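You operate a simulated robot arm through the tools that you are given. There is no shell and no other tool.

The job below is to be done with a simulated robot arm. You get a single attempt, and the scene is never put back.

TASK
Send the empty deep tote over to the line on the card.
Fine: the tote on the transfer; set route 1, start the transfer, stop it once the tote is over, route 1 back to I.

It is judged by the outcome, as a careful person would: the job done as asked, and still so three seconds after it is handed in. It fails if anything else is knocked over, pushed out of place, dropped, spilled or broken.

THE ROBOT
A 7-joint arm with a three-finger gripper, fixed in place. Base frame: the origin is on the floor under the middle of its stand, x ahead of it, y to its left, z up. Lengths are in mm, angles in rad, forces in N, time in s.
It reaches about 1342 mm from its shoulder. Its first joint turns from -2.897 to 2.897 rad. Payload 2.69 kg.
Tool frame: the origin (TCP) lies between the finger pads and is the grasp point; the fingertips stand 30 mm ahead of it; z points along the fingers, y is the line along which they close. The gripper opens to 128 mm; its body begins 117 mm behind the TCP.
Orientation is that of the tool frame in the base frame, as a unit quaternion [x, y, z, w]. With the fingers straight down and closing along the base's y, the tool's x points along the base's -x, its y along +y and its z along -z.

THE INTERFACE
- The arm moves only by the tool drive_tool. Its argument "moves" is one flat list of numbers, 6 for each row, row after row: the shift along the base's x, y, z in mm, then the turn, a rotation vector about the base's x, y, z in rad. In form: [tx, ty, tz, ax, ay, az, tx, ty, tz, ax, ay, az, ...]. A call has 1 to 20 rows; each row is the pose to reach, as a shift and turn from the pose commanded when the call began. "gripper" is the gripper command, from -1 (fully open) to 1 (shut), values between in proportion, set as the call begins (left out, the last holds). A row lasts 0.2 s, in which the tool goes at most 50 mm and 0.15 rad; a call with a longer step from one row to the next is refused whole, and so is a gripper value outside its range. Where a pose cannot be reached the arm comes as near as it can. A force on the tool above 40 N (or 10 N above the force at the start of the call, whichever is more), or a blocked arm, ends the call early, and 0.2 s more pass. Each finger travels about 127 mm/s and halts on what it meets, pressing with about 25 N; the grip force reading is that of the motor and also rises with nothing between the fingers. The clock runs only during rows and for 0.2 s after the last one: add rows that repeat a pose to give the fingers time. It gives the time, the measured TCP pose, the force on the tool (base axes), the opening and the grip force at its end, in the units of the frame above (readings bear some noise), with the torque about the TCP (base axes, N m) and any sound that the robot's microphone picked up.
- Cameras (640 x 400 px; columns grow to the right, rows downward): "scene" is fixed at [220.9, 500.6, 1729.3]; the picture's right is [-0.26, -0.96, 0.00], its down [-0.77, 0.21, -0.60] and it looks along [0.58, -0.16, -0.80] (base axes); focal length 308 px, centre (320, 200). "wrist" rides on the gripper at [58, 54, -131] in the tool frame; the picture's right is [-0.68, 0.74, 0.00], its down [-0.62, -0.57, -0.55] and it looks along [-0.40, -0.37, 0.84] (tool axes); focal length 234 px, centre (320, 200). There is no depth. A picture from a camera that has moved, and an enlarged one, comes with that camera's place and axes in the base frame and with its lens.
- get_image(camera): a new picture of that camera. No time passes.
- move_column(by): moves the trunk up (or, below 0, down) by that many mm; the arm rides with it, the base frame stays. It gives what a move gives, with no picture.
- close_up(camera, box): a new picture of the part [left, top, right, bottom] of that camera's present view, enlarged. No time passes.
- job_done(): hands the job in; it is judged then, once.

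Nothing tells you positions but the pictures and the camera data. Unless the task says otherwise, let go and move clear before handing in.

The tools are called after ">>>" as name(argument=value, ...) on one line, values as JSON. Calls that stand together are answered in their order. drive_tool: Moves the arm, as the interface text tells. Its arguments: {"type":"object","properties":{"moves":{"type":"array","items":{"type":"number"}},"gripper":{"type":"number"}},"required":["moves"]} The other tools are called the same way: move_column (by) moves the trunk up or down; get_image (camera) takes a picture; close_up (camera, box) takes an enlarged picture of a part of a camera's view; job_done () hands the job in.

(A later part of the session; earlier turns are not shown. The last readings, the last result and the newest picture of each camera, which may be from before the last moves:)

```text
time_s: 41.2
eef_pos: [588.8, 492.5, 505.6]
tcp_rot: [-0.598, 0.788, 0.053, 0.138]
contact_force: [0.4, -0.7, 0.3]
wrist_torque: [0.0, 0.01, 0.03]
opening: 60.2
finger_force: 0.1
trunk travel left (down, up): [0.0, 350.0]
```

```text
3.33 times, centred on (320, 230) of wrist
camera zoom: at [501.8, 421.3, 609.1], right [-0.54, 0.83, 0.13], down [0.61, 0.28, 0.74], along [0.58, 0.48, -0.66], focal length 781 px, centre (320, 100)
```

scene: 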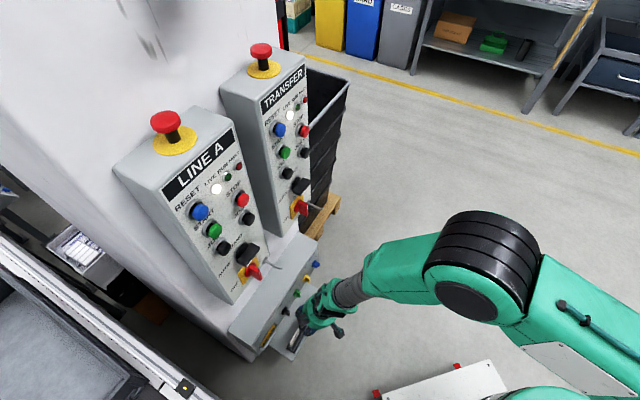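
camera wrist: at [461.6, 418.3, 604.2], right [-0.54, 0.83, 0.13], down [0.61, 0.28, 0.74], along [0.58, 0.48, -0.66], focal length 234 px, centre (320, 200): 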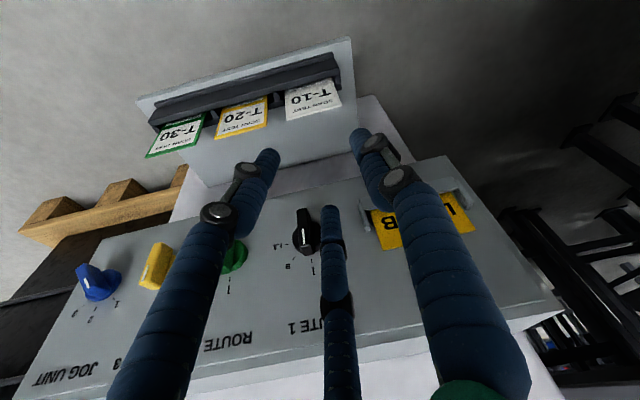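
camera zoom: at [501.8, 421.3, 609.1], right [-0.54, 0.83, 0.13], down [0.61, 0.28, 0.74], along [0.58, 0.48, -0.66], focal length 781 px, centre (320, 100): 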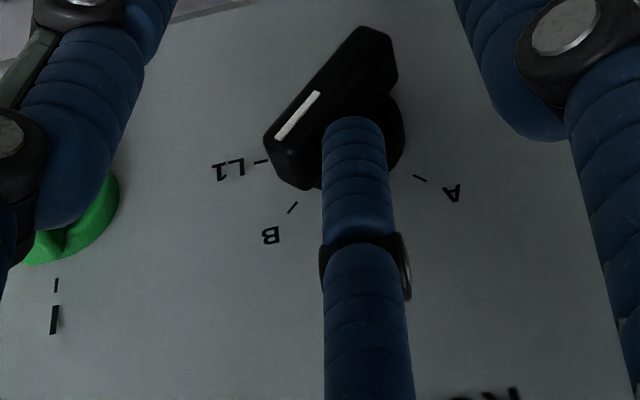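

The knob has snapped round by about 45°, pointing at B. I'll back the finger off (left, then away) and verify.

>>> drive_tool(moves=[-5, 5, 0, 0, 0, 0, -9, 9, 0, 0, 0, 0, -20, -1, 3, 0, 0, 0, -34, -15, 6, 0, 0, 0, -48, -28, 10, 0, 0, 0])

>>> close_up(camera="wrist", box=[220, 170, 380, 290])

>>> get_image(camera="wrist")

```text
time_s: 42.5
eef_pos: [540.0, 465.3, 514.5]
tcp_rot: [-0.598, 0.788, 0.052, 0.136]
contact_force: [0.5, -0.6, 0.2]
wrist_torque: [0.0, 0.04, 0.01]
opening: 60.3
finger_force: 0.1
trunk travel left (down, up): [0.0, 350.0]
```

```text
3.33 times, centred on (300, 230) of wrist
camera zoom: at [453.4, 394.8, 619.4], right [-0.54, 0.83, 0.13], down [0.61, 0.28, 0.74], along [0.58, 0.48, -0.66], focal length 781 px, centre (387, 100)
```

zoom: 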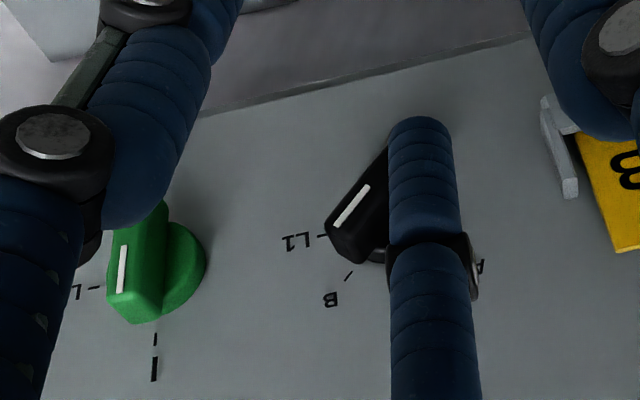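

```text
taken
camera wrist: at [453.4, 394.8, 619.4], right [-0.54, 0.83, 0.13], down [0.61, 0.28, 0.74], along [0.58, 0.48, -0.66], focal length 234 px, centre (320, 200)
```

wrist: 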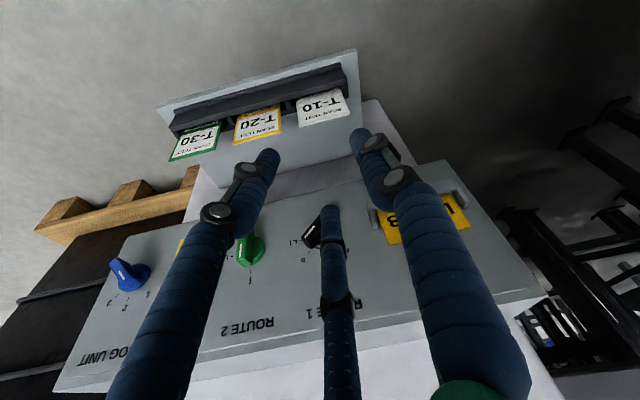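

Backing up further for an unobstructed look at the knob.

>>> drive_tool(moves=[-5, -5, 30, 0, 0, 0, -10, -10, 60, 0, 0, 0, -12, -12, 90, 0, 0, 0, -12, -12, 110, 0, 0, 0])

>>> close_up(camera="wrist", box=[250, 130, 390, 230])

>>> get_image(camera="scene")

```text
time_s: 43.5
eef_pos: [527.6, 452.0, 623.9]
tcp_rot: [-0.598, 0.788, 0.052, 0.137]
contact_force: [-0.2, -0.5, -0.7]
wrist_torque: [0.01, 0.05, -0.01]
opening: 60.4
finger_force: 0.0
trunk travel left (down, up): [0.0, 350.0]
```

```text
4.00 times, centred on (320, 180) of wrist
camera zoom: at [441.0, 380.9, 729.1], right [-0.54, 0.83, 0.13], down [0.61, 0.28, 0.74], along [0.58, 0.48, -0.66], focal length 937 px, centre (320, 280)
```

zoom: 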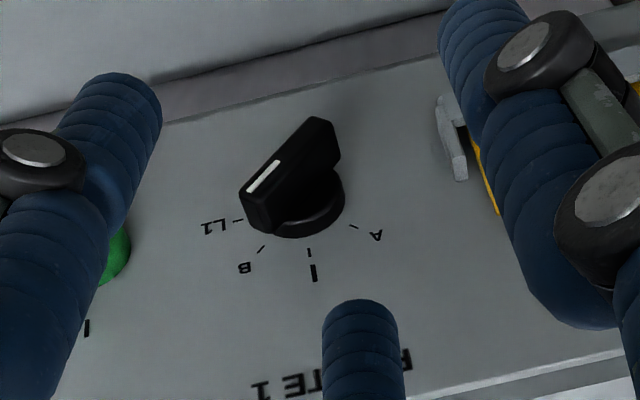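

```text
taken
```

scene: 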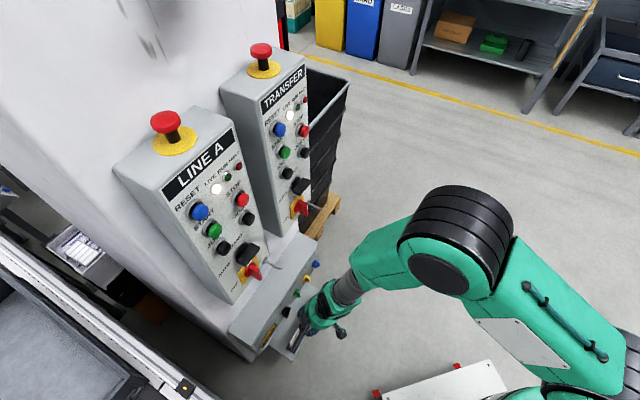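

Route 1 is confirmed at B. Next I'll go up to a viewpoint from which the tote on the transfer is visible, to see the start state before pressing START.

>>> drive_tool(moves=[-20, -12, 40, 0, 0, 0, -40, -24, 80, 0, 0, 0, -57, -34, 120, 0, 0, 0, -72, -43, 161, 0, 0, 0, -86, -51, 203, 0, 0, 0, -98, -58, 245, 0, 0, 0, -108, -64, 286, 0, 0, 0, -118, -70, 326, 0, 0, 0], gripper=1)

>>> drive_tool(moves=[-14, -9, 44, 0.056, -0.022, -0.061, -29, -17, 88, 0.112, -0.044, -0.122, -43, -26, 131, 0.167, -0.065, -0.184, -57, -34, 175, 0.223, -0.087, -0.245, -72, -43, 219, 0.279, -0.109, -0.306, -86, -52, 263, 0.335, -0.131, -0.368, -100, -60, 306, 0.39, -0.152, -0.429, -114, -69, 350, 0.446, -0.174, -0.49])

>>> get_image(camera="wrist")

>>> close_up(camera="wrist", box=[420, 40, 580, 180])

>>> get_image(camera="scene")

```text
time_s: 45.2
eef_pos: [416.9, 387.0, 913.9]
tcp_rot: [-0.598, 0.788, 0.054, 0.137]
contact_force: [0.4, -0.2, 0.4]
wrist_torque: [0.01, -0.02, -0.02]
opening: 2.2
finger_force: 24.5
out of reach, approached as far as the arm can: row 8
trunk travel left (down, up): [0.0, 350.0]
```

```text
time_s: 47.0
eef_pos: [376.3, 328.3, 1194.9]
tcp_rot: [-0.414, 0.849, 0.14, 0.297]
contact_force: [-1.1, -1.2, 1.4]
wrist_torque: [0.05, -0.04, -0.01]
opening: 2.4
finger_force: 25.3
out of reach, approached as far as the arm can: row 3, 4, 5, 6, 7, 8
trunk travel left (down, up): [0.0, 350.0]
```

```text
taken
camera wrist: at [254.2, 260.0, 1260.9], right [-0.26, 0.87, 0.42], down [0.53, -0.23, 0.81], along [0.81, 0.43, -0.4], focal length 234 px, centre (320, 200)
```

wrist: 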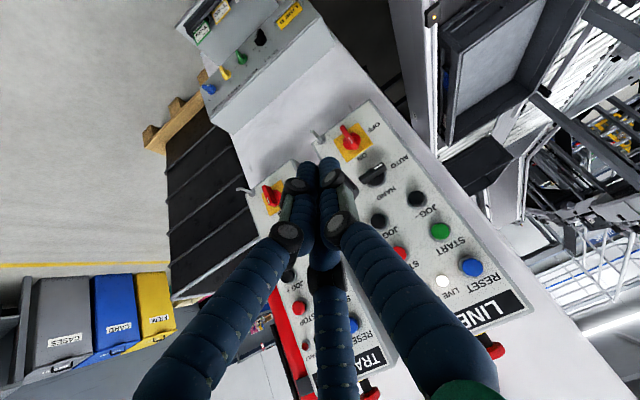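

```text
2.86 times, centred on (500, 110) of wrist
camera zoom: at [254.2, 260.0, 1260.9], right [-0.26, 0.87, 0.42], down [0.53, -0.23, 0.81], along [0.81, 0.43, -0.4], focal length 669 px, centre (-194, 457)
```

zoom: 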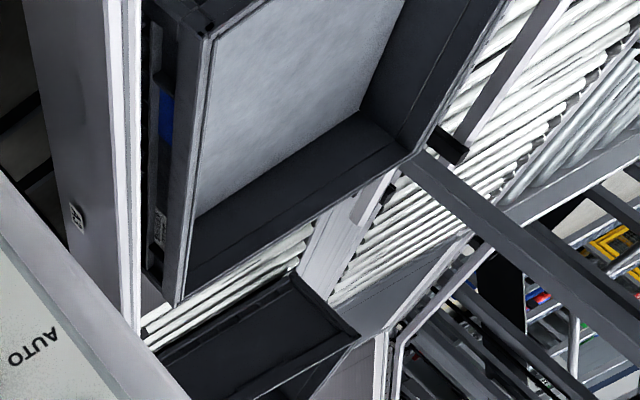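

```text
taken
```

scene: 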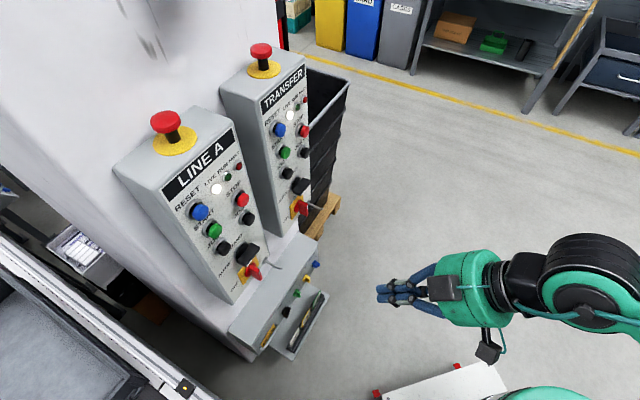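

Tote still on the transfer. I'll raise the trunk back to its starting height, which suits both the view and the button pressing, and then look again.

>>> move_column(by=150)

>>> get_image(camera="wrist")

>>> close_up(camera="wrist", box=[380, 0, 640, 220])

```text
time_s: 48.8
eef_pos: [378.4, 327.5, 1343.8]
tcp_rot: [-0.416, 0.849, 0.142, 0.294]
contact_force: [-0.6, -0.6, 0.0]
wrist_torque: [0.03, 0.0, 0.0]
opening: 2.0
finger_force: 25.2
trunk travel left (down, up): [-150.0, 200.0]
```

```text
taken
camera wrist: at [255.6, 261.2, 1409.5], right [-0.26, 0.87, 0.41], down [0.53, -0.23, 0.81], along [0.81, 0.43, -0.41], focal length 234 px, centre (320, 200)
```

wrist: 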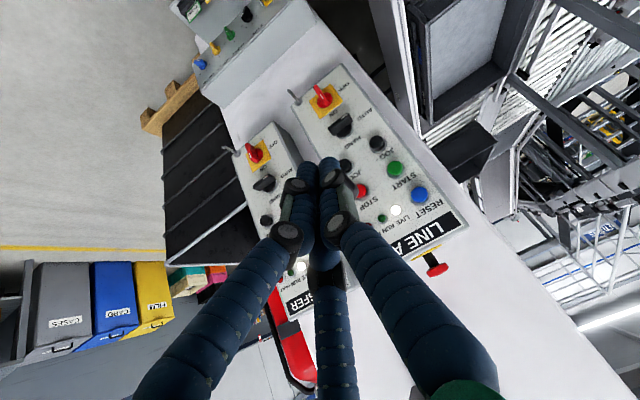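

```text
1.82 times, centred on (510, 110) of wrist
camera zoom: at [255.6, 261.2, 1409.5], right [-0.26, 0.87, 0.41], down [0.53, -0.23, 0.81], along [0.81, 0.43, -0.41], focal length 426 px, centre (-26, 364)
```

zoom: 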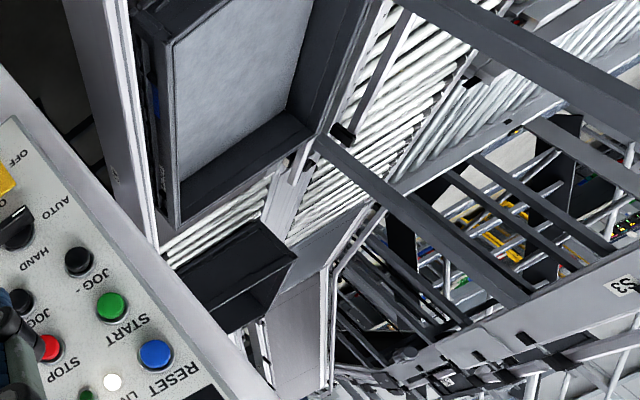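

The view is fine. Now I'll go to a hover point ~45 mm in front of the TRANSFER START button (at about a=838, b=-195, z=1227), tool pitched 30° down, fingers shut.

>>> drive_tool(moves=[44, 9, -15, 0.041, -0.036, -0.02, 88, 18, -29, 0.082, -0.072, -0.04, 131, 27, -44, 0.123, -0.108, -0.06, 175, 36, -59, 0.164, -0.145, -0.08, 219, 45, -74, 0.205, -0.181, -0.1, 263, 54, -88, 0.246, -0.217, -0.12, 307, 63, -103, 0.287, -0.253, -0.14, 307, 63, -103, 0.287, -0.253, -0.14])

>>> get_image(camera="wrist")

>>> get_image(camera="scene")

```text
time_s: 50.6
eef_pos: [685.3, 390.7, 1242.0]
tcp_rot: [-0.324, 0.803, 0.187, 0.464]
contact_force: [-0.2, 0.3, 0.1]
wrist_torque: [0.03, 0.02, 0.01]
opening: 2.5
finger_force: 24.9
trunk travel left (down, up): [-150.0, 200.0]
```

```text
taken
camera wrist: at [544.0, 330.9, 1256.0], right [-0.27, 0.77, 0.59], down [0.27, -0.52, 0.81], along [0.92, 0.37, -0.07], focal length 234 px, centre (320, 200)
```

wrist: 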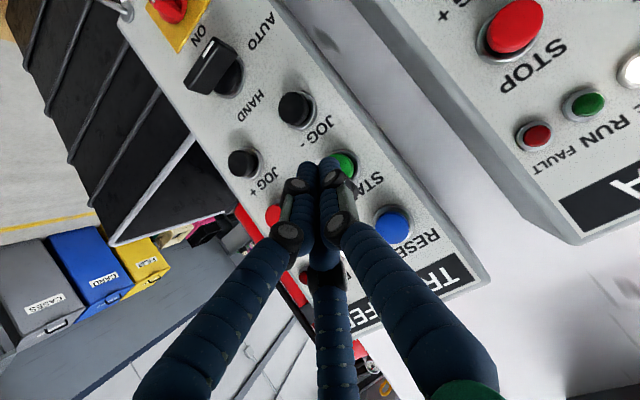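

```text
taken
```

scene: 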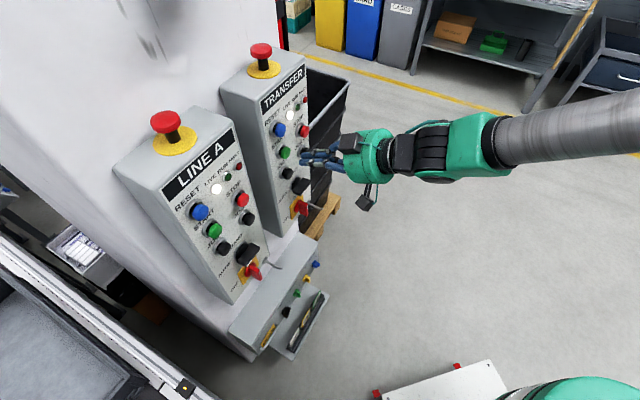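

Hovering right in front of START. Zooming to check alignment.

>>> close_up(camera="wrist", box=[260, 110, 400, 210])

>>> close_up(camera="scene", box=[260, 110, 360, 200])

```text
4.00 times, centred on (330, 160) of wrist
camera zoom: at [544.0, 330.9, 1256.0], right [-0.27, 0.77, 0.59], down [0.27, -0.52, 0.81], along [0.92, 0.37, -0.07], focal length 937 px, centre (280, 360)
```

zoom: 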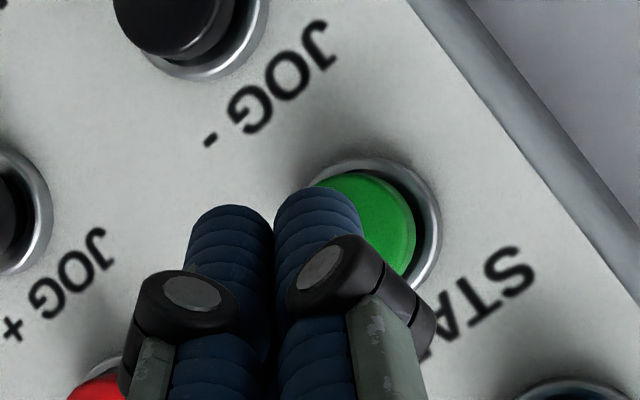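

```text
4.44 times, centred on (310, 155) of scene
camera zoom: at [220.9, 500.6, 1729.3], right [-0.26, -0.96, 0.0], down [-0.77, 0.21, -0.6], along [0.58, -0.16, -0.8], focal length 1370 px, centre (364, 400)
```

zoom: 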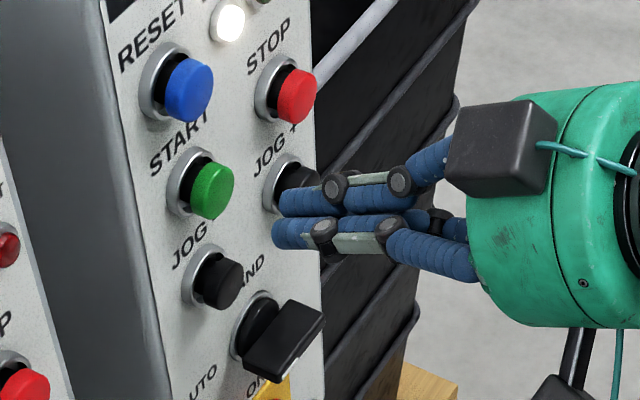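

Alignment is within a few mm; I'll shift slightly left/down so the leading finger is centred, and approach to about 8 mm from the cap.

>>> drive_tool(moves=[4, 12, -5, 0, 0, 0, 13, 21, -6, 0, 0, 0, 21, 29, -6, 0, 0, 0])

>>> close_up(camera="wrist", box=[260, 110, 400, 210])

>>> close_up(camera="scene", box=[260, 110, 360, 200])

```text
time_s: 51.4
eef_pos: [705.0, 420.2, 1236.1]
tcp_rot: [-0.323, 0.803, 0.186, 0.465]
contact_force: [-0.3, -0.2, -1.3]
wrist_torque: [0.01, -0.03, -0.02]
opening: 2.3
finger_force: 25.0
trunk travel left (down, up): [-150.0, 200.0]
```

```text
4.00 times, centred on (330, 160) of wrist
camera zoom: at [564.5, 360.2, 1250.3], right [-0.27, 0.77, 0.59], down [0.27, -0.52, 0.81], along [0.92, 0.37, -0.07], focal length 937 px, centre (280, 360)
```

zoom: 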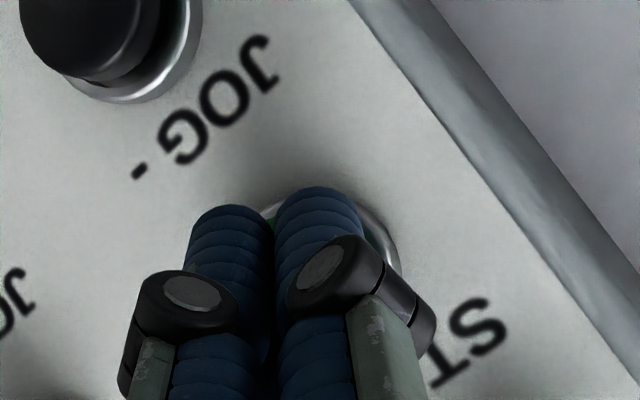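

```text
4.44 times, centred on (310, 155) of scene
camera zoom: at [220.9, 500.6, 1729.3], right [-0.26, -0.96, 0.0], down [-0.77, 0.21, -0.6], along [0.58, -0.16, -0.8], focal length 1370 px, centre (364, 400)
```

zoom: 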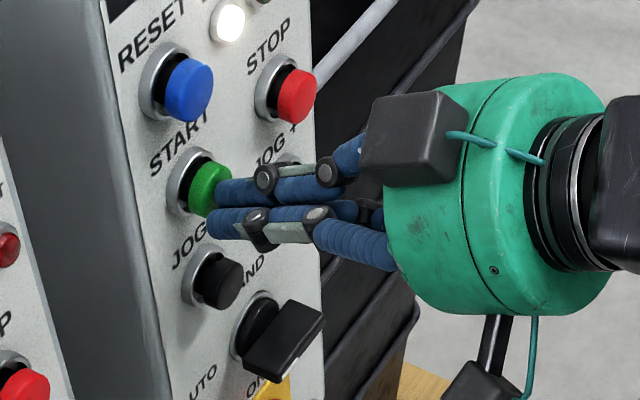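

Aligned with START. Pressing: advance in small steps about 17 mm (≈8 mm past contact), then back off; then check the RUN lamp.

>>> drive_tool(moves=[4, 3, 0, 0, 0, 0, 7, 7, 0, 0, 0, 0, 10, 9, 0, 0, 0, 0, 12, 12, 0, 0, 0, 0])

>>> close_up(camera="scene", box=[260, 80, 360, 200])

```text
time_s: 52.4
eef_pos: [715.4, 430.7, 1236.2]
tcp_rot: [-0.323, 0.804, 0.186, 0.464]
contact_force: [-17.5, -15.4, 1.0]
wrist_torque: [0.05, -0.01, -0.12]
opening: 2.0
finger_force: 25.3
trunk travel left (down, up): [-150.0, 200.0]
heard: click
```

```text
3.33 times, centred on (310, 140) of scene
camera zoom: at [220.9, 500.6, 1729.3], right [-0.26, -0.96, 0.0], down [-0.77, 0.21, -0.6], along [0.58, -0.16, -0.8], focal length 1028 px, centre (353, 400)
```

zoom: 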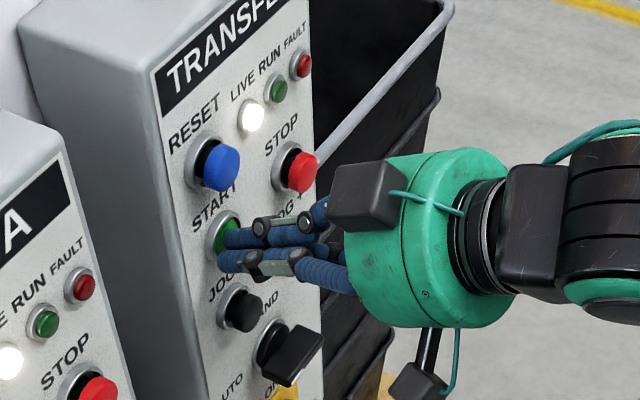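

A click was heard and the button is pressed with ~23 N. Backing off and checking the lamp.

>>> drive_tool(moves=[-8, -8, 0, 0, 0, 0, -25, -24, 2, 0, 0, 0])

>>> close_up(camera="scene", box=[260, 80, 360, 200])

```text
time_s: 53.0
eef_pos: [692.8, 407.6, 1237.3]
tcp_rot: [-0.322, 0.804, 0.186, 0.465]
contact_force: [0.1, 0.2, -0.3]
wrist_torque: [0.04, 0.0, 0.02]
opening: 2.1
finger_force: 25.1
trunk travel left (down, up): [-150.0, 200.0]
```

```text
3.33 times, centred on (310, 140) of scene
camera zoom: at [220.9, 500.6, 1729.3], right [-0.26, -0.96, 0.0], down [-0.77, 0.21, -0.6], along [0.58, -0.16, -0.8], focal length 1028 px, centre (353, 400)
```

zoom: 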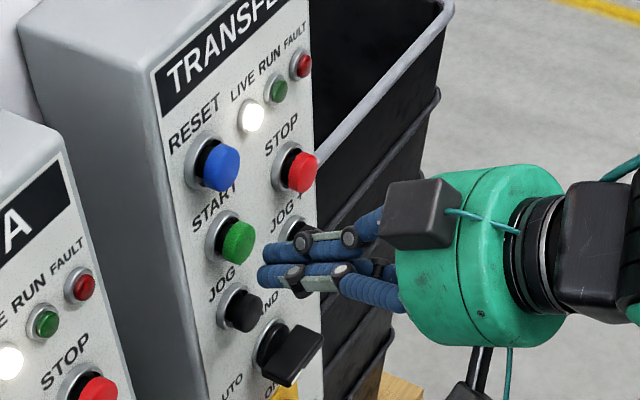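

The RUN lamp looks dark. I'll go to the viewpoint and see whether the tote is moving.

>>> drive_tool(moves=[-49, -7, 8, -0.041, 0.036, 0.02, -98, -14, 20, -0.082, 0.072, 0.04, -147, -22, 35, -0.123, 0.108, 0.06, -196, -29, 50, -0.164, 0.145, 0.08, -244, -36, 65, -0.205, 0.181, 0.1, -292, -44, 82, -0.246, 0.217, 0.12, -340, -51, 100, -0.287, 0.253, 0.14])

>>> get_image(camera="wrist")

>>> close_up(camera="wrist", box=[380, 0, 640, 220])

>>> close_up(camera="scene", box=[260, 80, 360, 200])

```text
refused: row 1 steps farther than a row can; nothing moved
```

```text
taken
camera wrist: at [552.3, 347.6, 1250.9], right [-0.27, 0.77, 0.59], down [0.27, -0.52, 0.81], along [0.92, 0.37, -0.07], focal length 234 px, centre (320, 200)
```

wrist: 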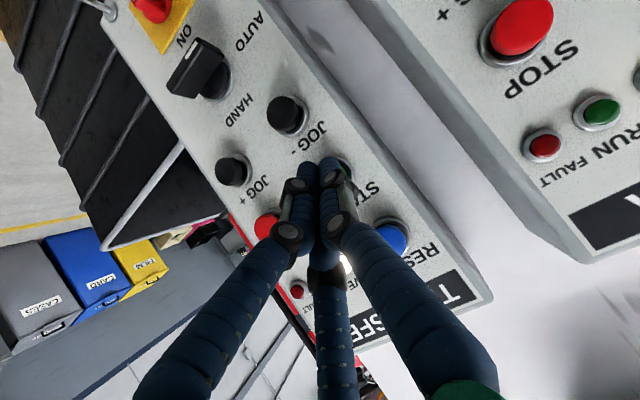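

```text
1.82 times, centred on (510, 110) of wrist
camera zoom: at [552.3, 347.6, 1250.9], right [-0.27, 0.77, 0.59], down [0.27, -0.52, 0.81], along [0.92, 0.37, -0.07], focal length 426 px, centre (-26, 364)
```

zoom: 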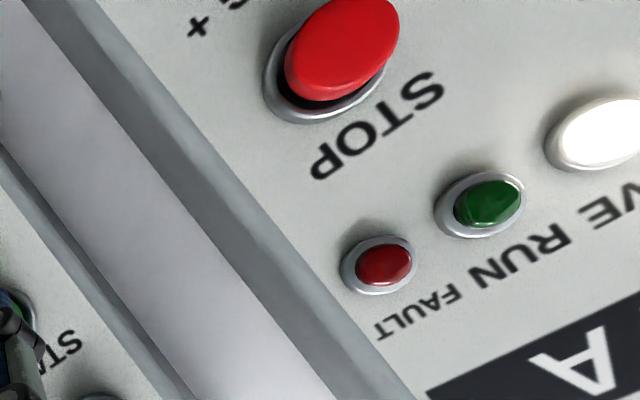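

```text
3.33 times, centred on (310, 140) of scene
camera zoom: at [220.9, 500.6, 1729.3], right [-0.26, -0.96, 0.0], down [-0.77, 0.21, -0.6], along [0.58, -0.16, -0.8], focal length 1028 px, centre (353, 400)
```

zoom: 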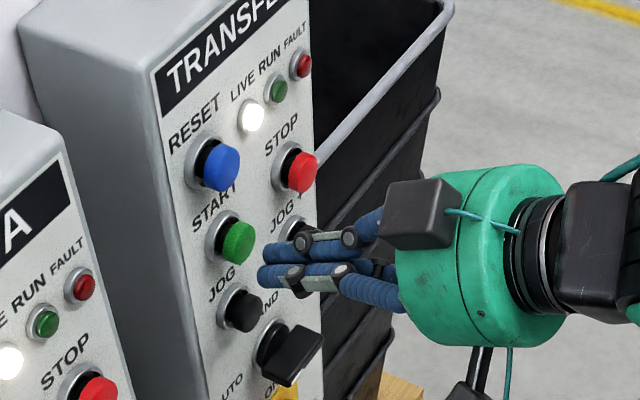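

The first step was slightly over 50 mm; nothing moved. I'll redo it with smaller steps.

>>> drive_tool(moves=[-44, -6, 8, -0.036, 0.032, 0.018, -88, -13, 20, -0.072, 0.063, 0.035, -131, -19, 33, -0.108, 0.095, 0.053, -175, -26, 46, -0.144, 0.127, 0.07, -218, -32, 60, -0.18, 0.158, 0.088, -260, -38, 74, -0.215, 0.19, 0.105, -300, -45, 88, -0.251, 0.221, 0.123, -340, -51, 102, -0.287, 0.253, 0.14])

>>> get_image(camera="wrist")

>>> close_up(camera="wrist", box=[380, 0, 640, 220])

>>> close_up(camera="scene", box=[260, 80, 320, 140])

```text
time_s: 54.8
eef_pos: [383.1, 359.9, 1326.5]
tcp_rot: [-0.409, 0.845, 0.151, 0.311]
contact_force: [0.3, 0.3, -0.4]
wrist_torque: [0.01, -0.03, 0.0]
opening: 2.0
finger_force: 25.0
out of reach, approached as far as the arm can: row 8
trunk travel left (down, up): [-150.0, 200.0]
```

```text
taken
camera wrist: at [260.6, 292.1, 1387.6], right [-0.26, 0.86, 0.44], down [0.51, -0.26, 0.82], along [0.82, 0.44, -0.37], focal length 234 px, centre (320, 200)
```

wrist: 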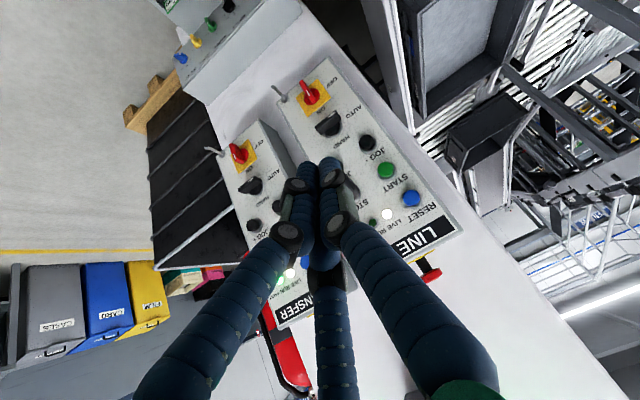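

```text
1.82 times, centred on (510, 110) of wrist
camera zoom: at [260.6, 292.1, 1387.6], right [-0.26, 0.86, 0.44], down [0.51, -0.26, 0.82], along [0.82, 0.44, -0.37], focal length 426 px, centre (-26, 364)
```

zoom: 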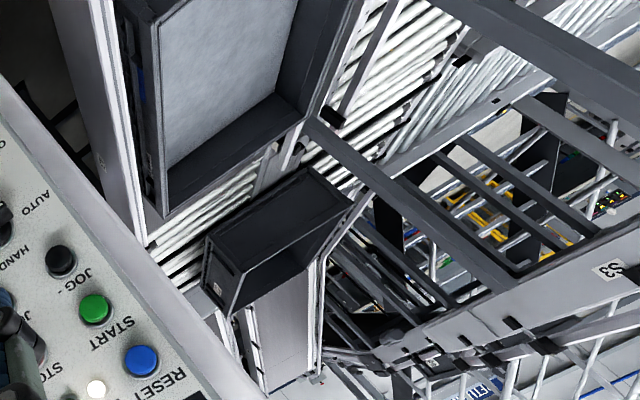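

```text
6.67 times, centred on (290, 110) of scene
camera zoom: at [220.9, 500.6, 1729.3], right [-0.26, -0.96, 0.0], down [-0.77, 0.21, -0.6], along [0.58, -0.16, -0.8], focal length 2056 px, centre (520, 800)
```

zoom: 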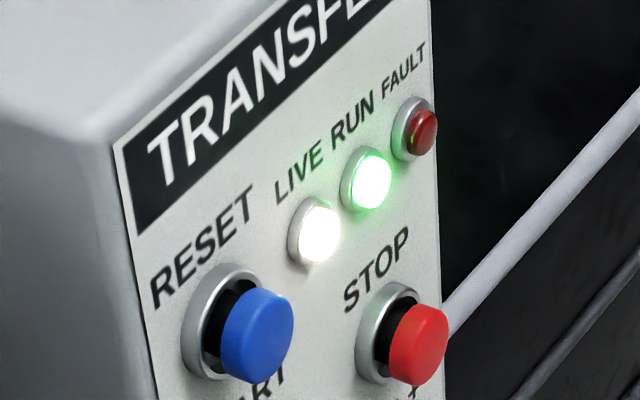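

The RUN lamp is lit and the tote is already moving sideways toward LINE B. Watching in short waits.

>>> drive_tool(moves=[0, 0, 0, 0, 0, 0])

>>> close_up(camera="wrist", box=[380, 0, 640, 220])

```text
time_s: 55.2
eef_pos: [384.7, 361.0, 1326.2]
tcp_rot: [-0.409, 0.845, 0.15, 0.311]
contact_force: [0.1, 0.9, -0.4]
wrist_torque: [-0.02, 0.01, 0.03]
opening: 2.3
finger_force: 25.0
trunk travel left (down, up): [-150.0, 200.0]
```

```text
1.82 times, centred on (510, 110) of wrist
camera zoom: at [262.0, 293.1, 1387.1], right [-0.26, 0.86, 0.44], down [0.51, -0.26, 0.82], along [0.82, 0.44, -0.38], focal length 426 px, centre (-26, 364)
```

zoom: 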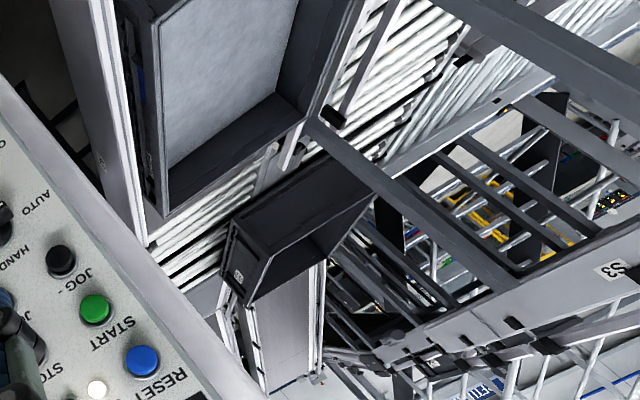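

The tote is more than halfway across and moving fast; I'll go straight to the STOP button now and press it on arrival (≈2 s).

>>> drive_tool(moves=[47, -1, -11, 0.032, -0.029, -0.016, 94, -1, -22, 0.064, -0.057, -0.033, 141, -2, -34, 0.095, -0.086, -0.049, 188, -2, -45, 0.127, -0.115, -0.066, 235, -3, -56, 0.159, -0.143, -0.082, 282, -4, -67, 0.191, -0.172, -0.099, 330, -4, -79, 0.223, -0.201, -0.115, 377, -5, -90, 0.255, -0.229, -0.132, 384, 2, -90, 0.255, -0.229, -0.132, 388, 6, -90, 0.255, -0.229, -0.132, 391, 9, -90, 0.255, -0.229, -0.132])

>>> close_up(camera="scene", box=[260, 80, 360, 200])

>>> get_image(camera="wrist")

```text
time_s: 57.6
eef_pos: [774.3, 369.6, 1235.6]
tcp_rot: [-0.332, 0.81, 0.181, 0.448]
contact_force: [-8.1, -6.6, 0.7]
wrist_torque: [0.0, 0.01, 0.01]
opening: 2.3
finger_force: 25.0
trunk travel left (down, up): [-150.0, 200.0]
heard: click
```

```text
3.33 times, centred on (310, 140) of scene
camera zoom: at [220.9, 500.6, 1729.3], right [-0.26, -0.96, 0.0], down [-0.77, 0.21, -0.6], along [0.58, -0.16, -0.8], focal length 1028 px, centre (353, 400)
```

zoom: 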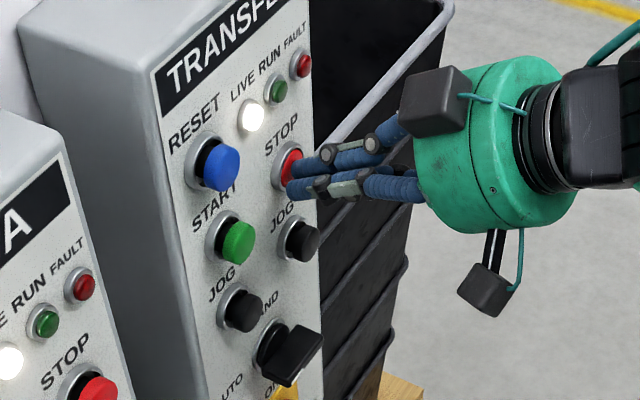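

```text
taken
camera wrist: at [634.0, 308.6, 1255.6], right [-0.26, 0.78, 0.57], down [0.3, -0.5, 0.82], along [0.92, 0.38, -0.1], focal length 234 px, centre (320, 200)
```

wrist: 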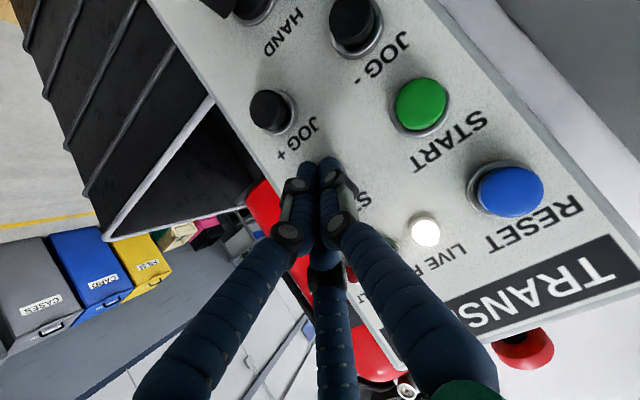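

STOP pressed (click heard, RUN lamp is out). Backing off and going to look at the tote.

>>> drive_tool(moves=[-12, -11, 2, 0, 0, 0, -40, -35, 8, 0, 0, 0, -86, -36, 20, -0.035, 0.032, 0.018, -132, -32, 33, -0.07, 0.063, 0.036, -178, -28, 44, -0.105, 0.095, 0.054, -224, -24, 55, -0.14, 0.126, 0.072, -270, -20, 66, -0.175, 0.158, 0.09, -316, -16, 77, -0.21, 0.189, 0.108, -362, -12, 86, -0.245, 0.221, 0.126, -391, -9, 90, -0.255, 0.229, 0.132])

>>> get_image(camera="wrist")

>>> close_up(camera="wrist", box=[380, 0, 640, 220])

>>> close_up(camera="scene", box=[260, 80, 320, 140])

```text
time_s: 59.8
eef_pos: [394.4, 361.3, 1325.2]
tcp_rot: [-0.416, 0.848, 0.144, 0.296]
contact_force: [-0.1, 0.0, 0.4]
wrist_torque: [-0.01, 0.0, 0.01]
opening: 2.2
finger_force: 24.7
out of reach, approached as far as the arm can: row 10
trunk travel left (down, up): [-150.0, 200.0]
```

```text
taken
camera wrist: at [273.0, 293.3, 1391.7], right [-0.26, 0.87, 0.42], down [0.53, -0.23, 0.81], along [0.81, 0.43, -0.4], focal length 234 px, centre (320, 200)
```

wrist: 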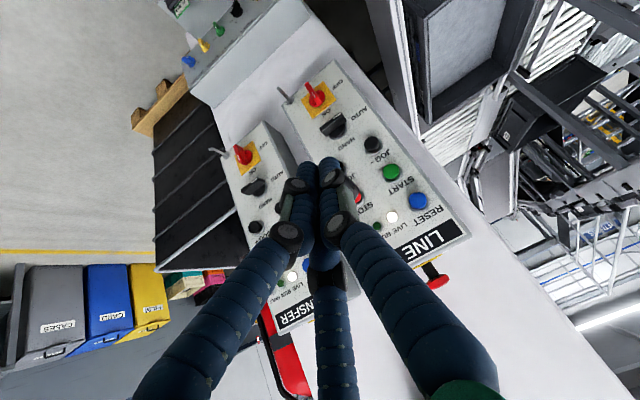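

```text
1.82 times, centred on (510, 110) of wrist
camera zoom: at [273.0, 293.3, 1391.7], right [-0.26, 0.87, 0.42], down [0.53, -0.23, 0.81], along [0.81, 0.43, -0.4], focal length 426 px, centre (-26, 364)
```

zoom: 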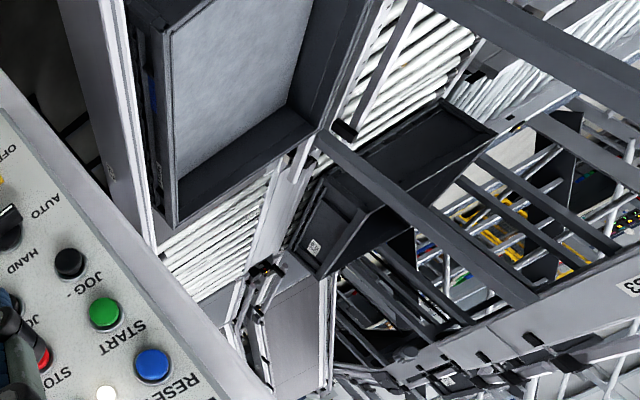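

```text
6.67 times, centred on (290, 110) of scene
camera zoom: at [220.9, 500.6, 1729.3], right [-0.26, -0.96, 0.0], down [-0.77, 0.21, -0.6], along [0.58, -0.16, -0.8], focal length 2056 px, centre (520, 800)
```

zoom: 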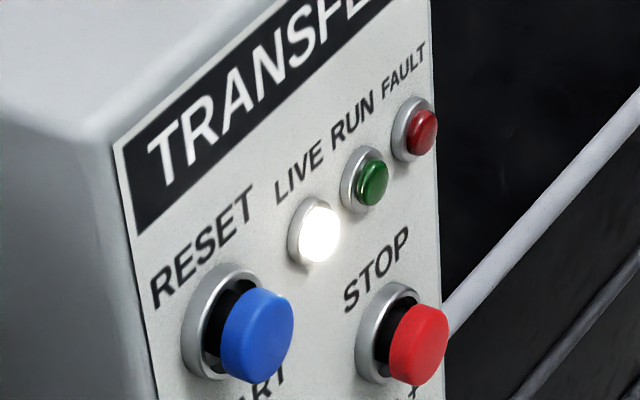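

The tote has gone over to the LINE B side. I'll raise the trunk and go back to the earlier overview point to check precisely where it sits.

>>> move_column(by=150)

>>> drive_tool(moves=[-20, 24, 19, -0.043, -0.025, 0.128, -40, 47, 37, -0.087, -0.05, 0.257, -60, 71, 56, -0.13, -0.075, 0.385, -80, 95, 75, -0.174, -0.1, 0.514, -100, 119, 94, -0.217, -0.125, 0.642, -119, 142, 112, -0.26, -0.15, 0.771, -139, 166, 131, -0.304, -0.175, 0.899, -159, 190, 150, -0.347, -0.2, 1.028, -179, 214, 169, -0.39, -0.225, 1.156, -199, 237, 187, -0.434, -0.25, 1.285, -219, 261, 206, -0.477, -0.275, 1.413])

>>> get_image(camera="wrist")

>>> close_up(camera="wrist", box=[80, 120, 320, 300])

```text
time_s: 61.5
eef_pos: [396.0, 359.9, 1476.3]
tcp_rot: [-0.415, 0.848, 0.144, 0.296]
contact_force: [0.1, 0.0, -0.2]
wrist_torque: [0.01, -0.01, -0.01]
opening: 2.2
finger_force: 24.8
trunk travel left (down, up): [-300.0, 50.0]
```

```text
time_s: 63.3
eef_pos: [245.4, 493.2, 1431.3]
tcp_rot: [0.812, -0.547, -0.106, -0.176]
contact_force: [0.7, 0.2, 2.1]
wrist_torque: [-0.18, 0.03, 0.03]
opening: 2.1
finger_force: 24.4
out of reach, approached as far as the arm can: row 1, 2, 3, 4, 5, 6, 7, 8
trunk travel left (down, up): [-300.0, 50.0]
stopped in row 8: the force on the tool passed its limit at 61 N (the readings are from after the stop); the commanded pose is now the measured one
```

```text
taken
camera wrist: at [214.5, 373.0, 1520.7], right [-0.94, 0.33, 0.12], down [0.28, 0.5, 0.82], along [0.21, 0.81, -0.56], focal length 234 px, centre (320, 200)
```

wrist: 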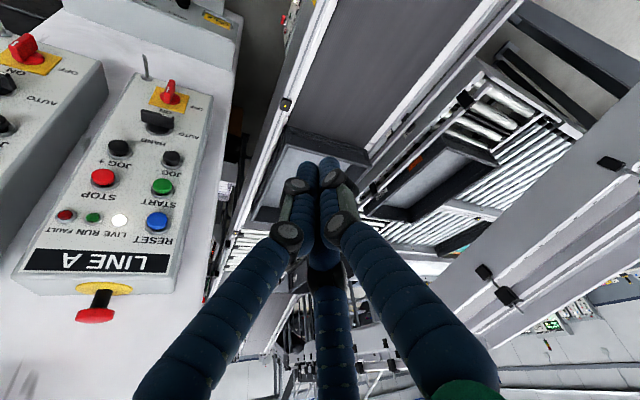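

```text
2.22 times, centred on (200, 210) of wrist
camera zoom: at [214.5, 373.0, 1520.7], right [-0.94, 0.33, 0.12], down [0.28, 0.5, 0.82], along [0.21, 0.81, -0.56], focal length 520 px, centre (587, 178)
```

zoom: 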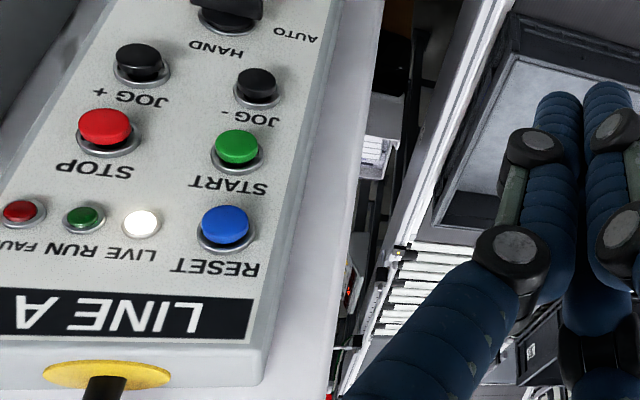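

The move was cut short by a force spike. Let me see what the arm looks like.

>>> get_image(camera="scene")

>>> drive_tool(moves=[0, 0, 0, 0, 0, 0])

```text
taken
```

scene: 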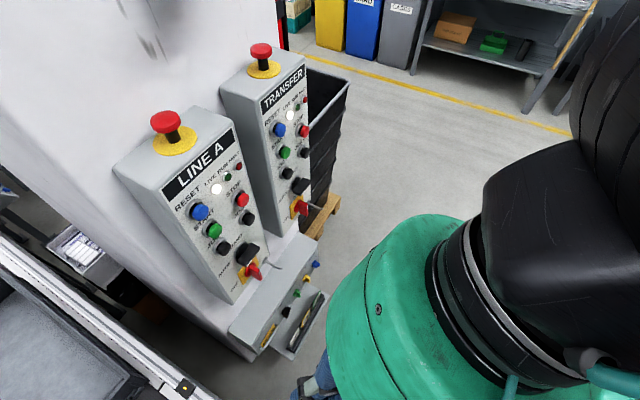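

```text
time_s: 63.7
eef_pos: [246.3, 495.8, 1431.2]
tcp_rot: [0.812, -0.547, -0.105, -0.175]
contact_force: [0.1, 0.9, -1.1]
wrist_torque: [-0.05, 0.0, -0.02]
opening: 2.5
finger_force: 24.9
trunk travel left (down, up): [-300.0, 50.0]
```

Nothing is displaced; it looks like a jerk at a joint limit. Continuing more gently upward to the overview point.

>>> drive_tool(moves=[-6, 8, 25, 0, 0, 0, -12, 18, 50, 0, 0, 0, -20, 32, 75, 0, 0, 0, -28, 48, 100, 0, 0, 0, -36, 64, 125, 0, 0, 0, -46, 82, 150, 0, 0, 0, -56, 102, 175, 0, 0, 0, -66, 122, 195, 0, 0, 0])

>>> get_image(camera="wrist")

>>> get_image(camera="scene")

```text
time_s: 65.5
eef_pos: [209.8, 608.6, 1617.6]
tcp_rot: [0.812, -0.535, -0.158, -0.171]
contact_force: [-0.6, -0.6, 0.2]
wrist_torque: [0.04, 0.09, -0.01]
opening: 2.1
finger_force: 25.4
out of reach, approached as far as the arm can: row 1, 2, 3, 4, 5, 6, 7, 8
trunk travel left (down, up): [-300.0, 50.0]
```

```text
taken
camera wrist: at [191.2, 481.5, 1702.0], right [-0.94, 0.28, 0.22], down [0.33, 0.46, 0.82], along [0.13, 0.84, -0.53], focal length 234 px, centre (320, 200)
```

wrist: 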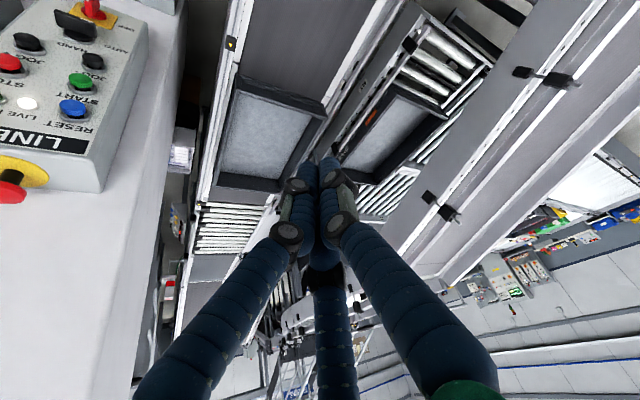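

```text
taken
```

scene: 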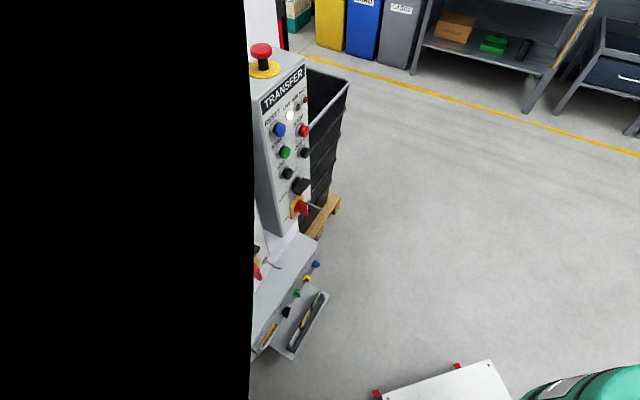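

The transfer rollers are empty now; the tote is hidden behind my fingers in this view. Yawing the camera left to uncover it.

>>> drive_tool(moves=[-5, 0, 5, 0, 0, 0.13, -10, 0, 10, 0, 0, 0.26, -15, 0, 15, 0, 0, 0.39, -20, 0, 20, 0, 0, 0.52, -20, 0, 20, 0, 0, 0.52])

>>> get_image(camera="wrist")

>>> close_up(camera="wrist", box=[60, 140, 300, 340])

```text
time_s: 66.7
eef_pos: [189.0, 606.8, 1635.9]
tcp_rot: [0.922, -0.309, -0.196, -0.125]
contact_force: [-0.2, -0.6, -0.2]
wrist_torque: [-0.02, -0.01, 0.02]
opening: 2.1
finger_force: 24.9
trunk travel left (down, up): [-300.0, 50.0]
```

```text
taken
camera wrist: at [234.7, 488.2, 1720.4], right [-0.95, -0.22, 0.22], down [0.05, 0.57, 0.82], along [-0.3, 0.79, -0.53], focal length 234 px, centre (320, 200)
```

wrist: 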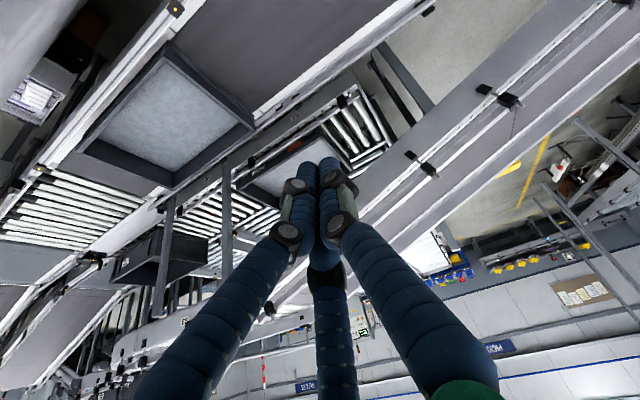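

```text
2.00 times, centred on (180, 240) of wrist
camera zoom: at [234.7, 488.2, 1720.4], right [-0.95, -0.22, 0.22], down [0.05, 0.57, 0.82], along [-0.3, 0.79, -0.53], focal length 468 px, centre (600, 120)
```

zoom: 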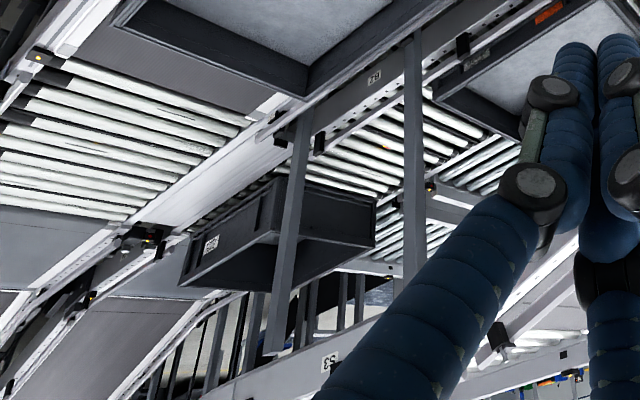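

The deep tote now sits on the LINE B rollers. Zooming in closer to judge that it's fully over.

>>> close_up(camera="wrist", box=[90, 190, 250, 310])

```text
3.33 times, centred on (170, 250) of wrist
camera zoom: at [234.7, 488.2, 1720.4], right [-0.95, -0.22, 0.22], down [0.05, 0.57, 0.82], along [-0.3, 0.79, -0.53], focal length 781 px, centre (820, 33)
```

zoom: 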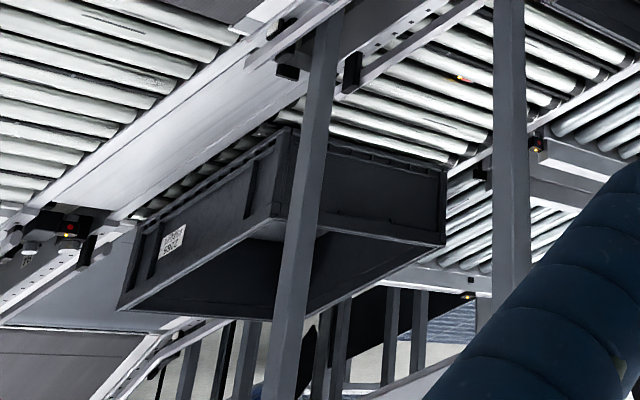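

The tote is fully over on the LINE B rollers and the transfer is stopped. Now back to the route box to return Route 1 to I: first to a safe pose in front, then trunk down.

>>> drive_tool(moves=[19, -18, -35, -0.015, -0.002, -0.1, 38, -37, -70, -0.031, -0.005, -0.199, 57, -55, -105, -0.046, -0.007, -0.299, 76, -73, -141, -0.062, -0.009, -0.399, 95, -92, -176, -0.077, -0.012, -0.499, 114, -110, -211, -0.092, -0.014, -0.598, 133, -128, -246, -0.108, -0.016, -0.698, 152, -147, -281, -0.123, -0.019, -0.798, 171, -165, -317, -0.139, -0.021, -0.897, 190, -183, -352, -0.154, -0.023, -0.997, 209, -202, -387, -0.169, -0.026, -1.097, 228, -220, -422, -0.185, -0.028, -1.197])

>>> get_image(camera="scene")

```text
time_s: 69.3
eef_pos: [417.1, 385.0, 1211.9]
tcp_rot: [-0.598, 0.788, 0.053, 0.136]
contact_force: [-0.8, -1.9, -6.5]
wrist_torque: [0.31, -0.27, 0.02]
opening: 2.1
finger_force: 24.8
trunk travel left (down, up): [-300.0, 50.0]
```

```text
taken
```

scene: 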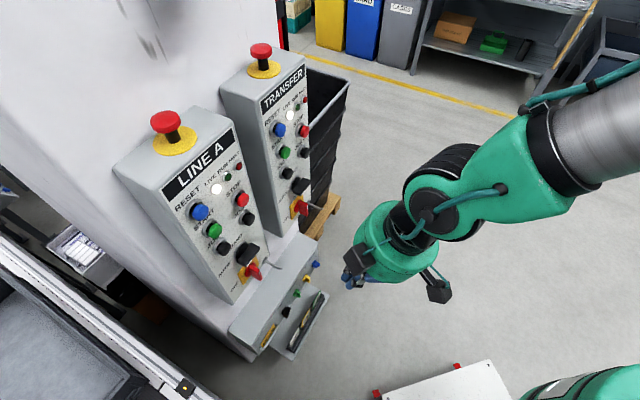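

Good. Lowering the trunk fully, then descending along the earlier path in reverse.

>>> move_column(by=-300)

>>> drive_tool(moves=[14, 9, -40, 0, 0, 0, 28, 18, -80, 0, 0, 0, 43, 28, -120, 0, 0, 0, 58, 37, -158, 0, 0, 0, 74, 47, -196, 0, 0, 0, 88, 56, -232, 0, 0, 0, 102, 64, -264, 0, 0, 0, 114, 72, -290, 0, 0, 0])

>>> get_image(camera="wrist")

>>> get_image(camera="scene")

```text
time_s: 72.3
eef_pos: [416.3, 384.7, 913.3]
tcp_rot: [-0.598, 0.788, 0.053, 0.137]
contact_force: [0.0, 0.6, 0.7]
wrist_torque: [0.03, 0.01, 0.0]
opening: 2.1
finger_force: 25.1
trunk travel left (down, up): [0.0, 350.0]
```

```text
time_s: 74.1
eef_pos: [530.5, 457.9, 623.5]
tcp_rot: [-0.597, 0.788, 0.053, 0.139]
contact_force: [-0.2, -1.2, 0.2]
wrist_torque: [0.0, 0.01, -0.02]
opening: 2.2
finger_force: 25.1
trunk travel left (down, up): [0.0, 350.0]
```

```text
taken
camera wrist: at [443.5, 385.3, 727.4], right [-0.54, 0.83, 0.13], down [0.61, 0.28, 0.74], along [0.58, 0.48, -0.66], focal length 234 px, centre (320, 200)
```

wrist: 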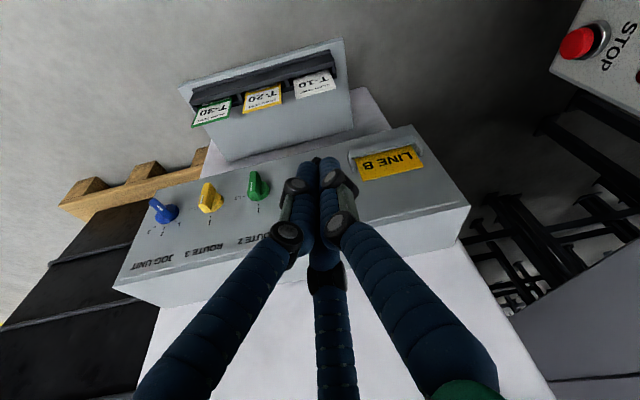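

```text
taken
```

scene: 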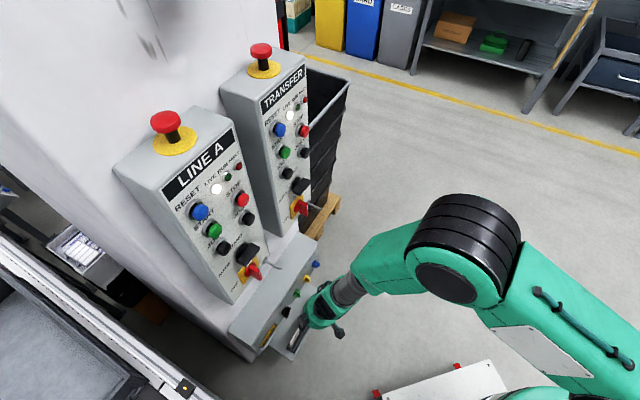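

Same stand-off as before. Opening the gripper to 60 mm so the single leading finger sticks forward, then placing it to the right of the bar (between black and green knobs), still in front.

>>> drive_tool(moves=[0, 0, 0, 0, 0, 0, 0, 0, 0, 0, 0, 0, 0, 0, 0, 0, 0, 0], gripper=0.06)

>>> close_up(camera="wrist", box=[250, 130, 390, 230])

>>> drive_tool(moves=[20, -12, -25, 0, 0, 0, 35, -18, -55, 0, 0, 0, 45, -20, -85, 0, 0, 0, 54, -19, -115, 0, 0, 0, 54, -19, -134, 0, 0, 0, 54, -19, -134, 0, 0, 0])

>>> close_up(camera="wrist", box=[250, 160, 410, 300])

```text
time_s: 74.9
eef_pos: [529.7, 457.1, 623.3]
tcp_rot: [-0.598, 0.788, 0.053, 0.138]
contact_force: [0.0, 0.1, -0.3]
wrist_torque: [0.0, -0.04, 0.01]
opening: 60.3
finger_force: 0.1
trunk travel left (down, up): [0.0, 350.0]
```

```text
4.00 times, centred on (320, 180) of wrist
camera zoom: at [443.3, 385.1, 727.2], right [-0.54, 0.83, 0.13], down [0.61, 0.28, 0.74], along [0.58, 0.48, -0.66], focal length 937 px, centre (320, 280)
```

zoom: 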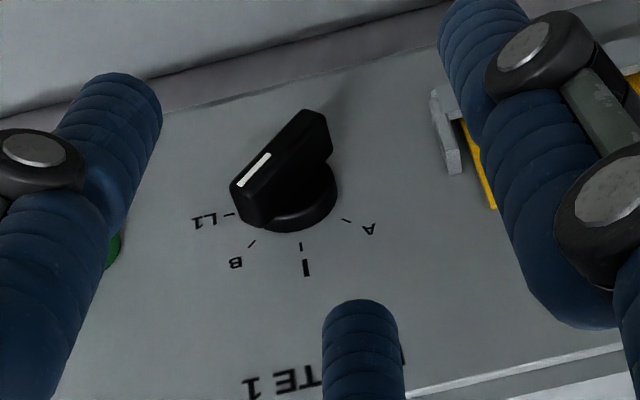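

```text
time_s: 76.3
eef_pos: [583.7, 437.3, 488.8]
tcp_rot: [-0.599, 0.787, 0.054, 0.137]
contact_force: [0.7, -0.1, 0.1]
wrist_torque: [0.02, -0.03, 0.01]
opening: 60.0
finger_force: 0.1
trunk travel left (down, up): [0.0, 350.0]
```

```text
2.86 times, centred on (330, 230) of wrist
camera zoom: at [497.5, 365.0, 592.8], right [-0.54, 0.83, 0.13], down [0.61, 0.28, 0.74], along [0.58, 0.48, -0.66], focal length 669 px, centre (291, 114)
```

zoom: 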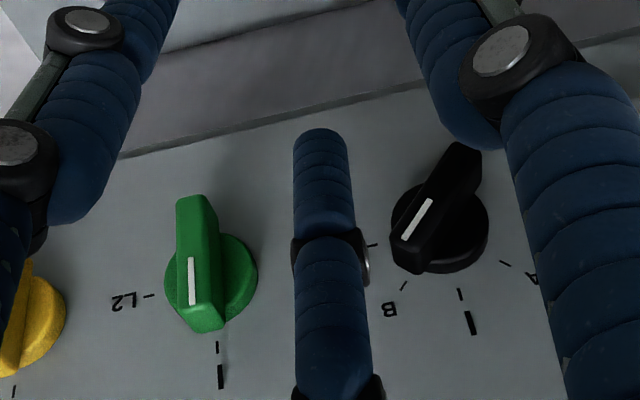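

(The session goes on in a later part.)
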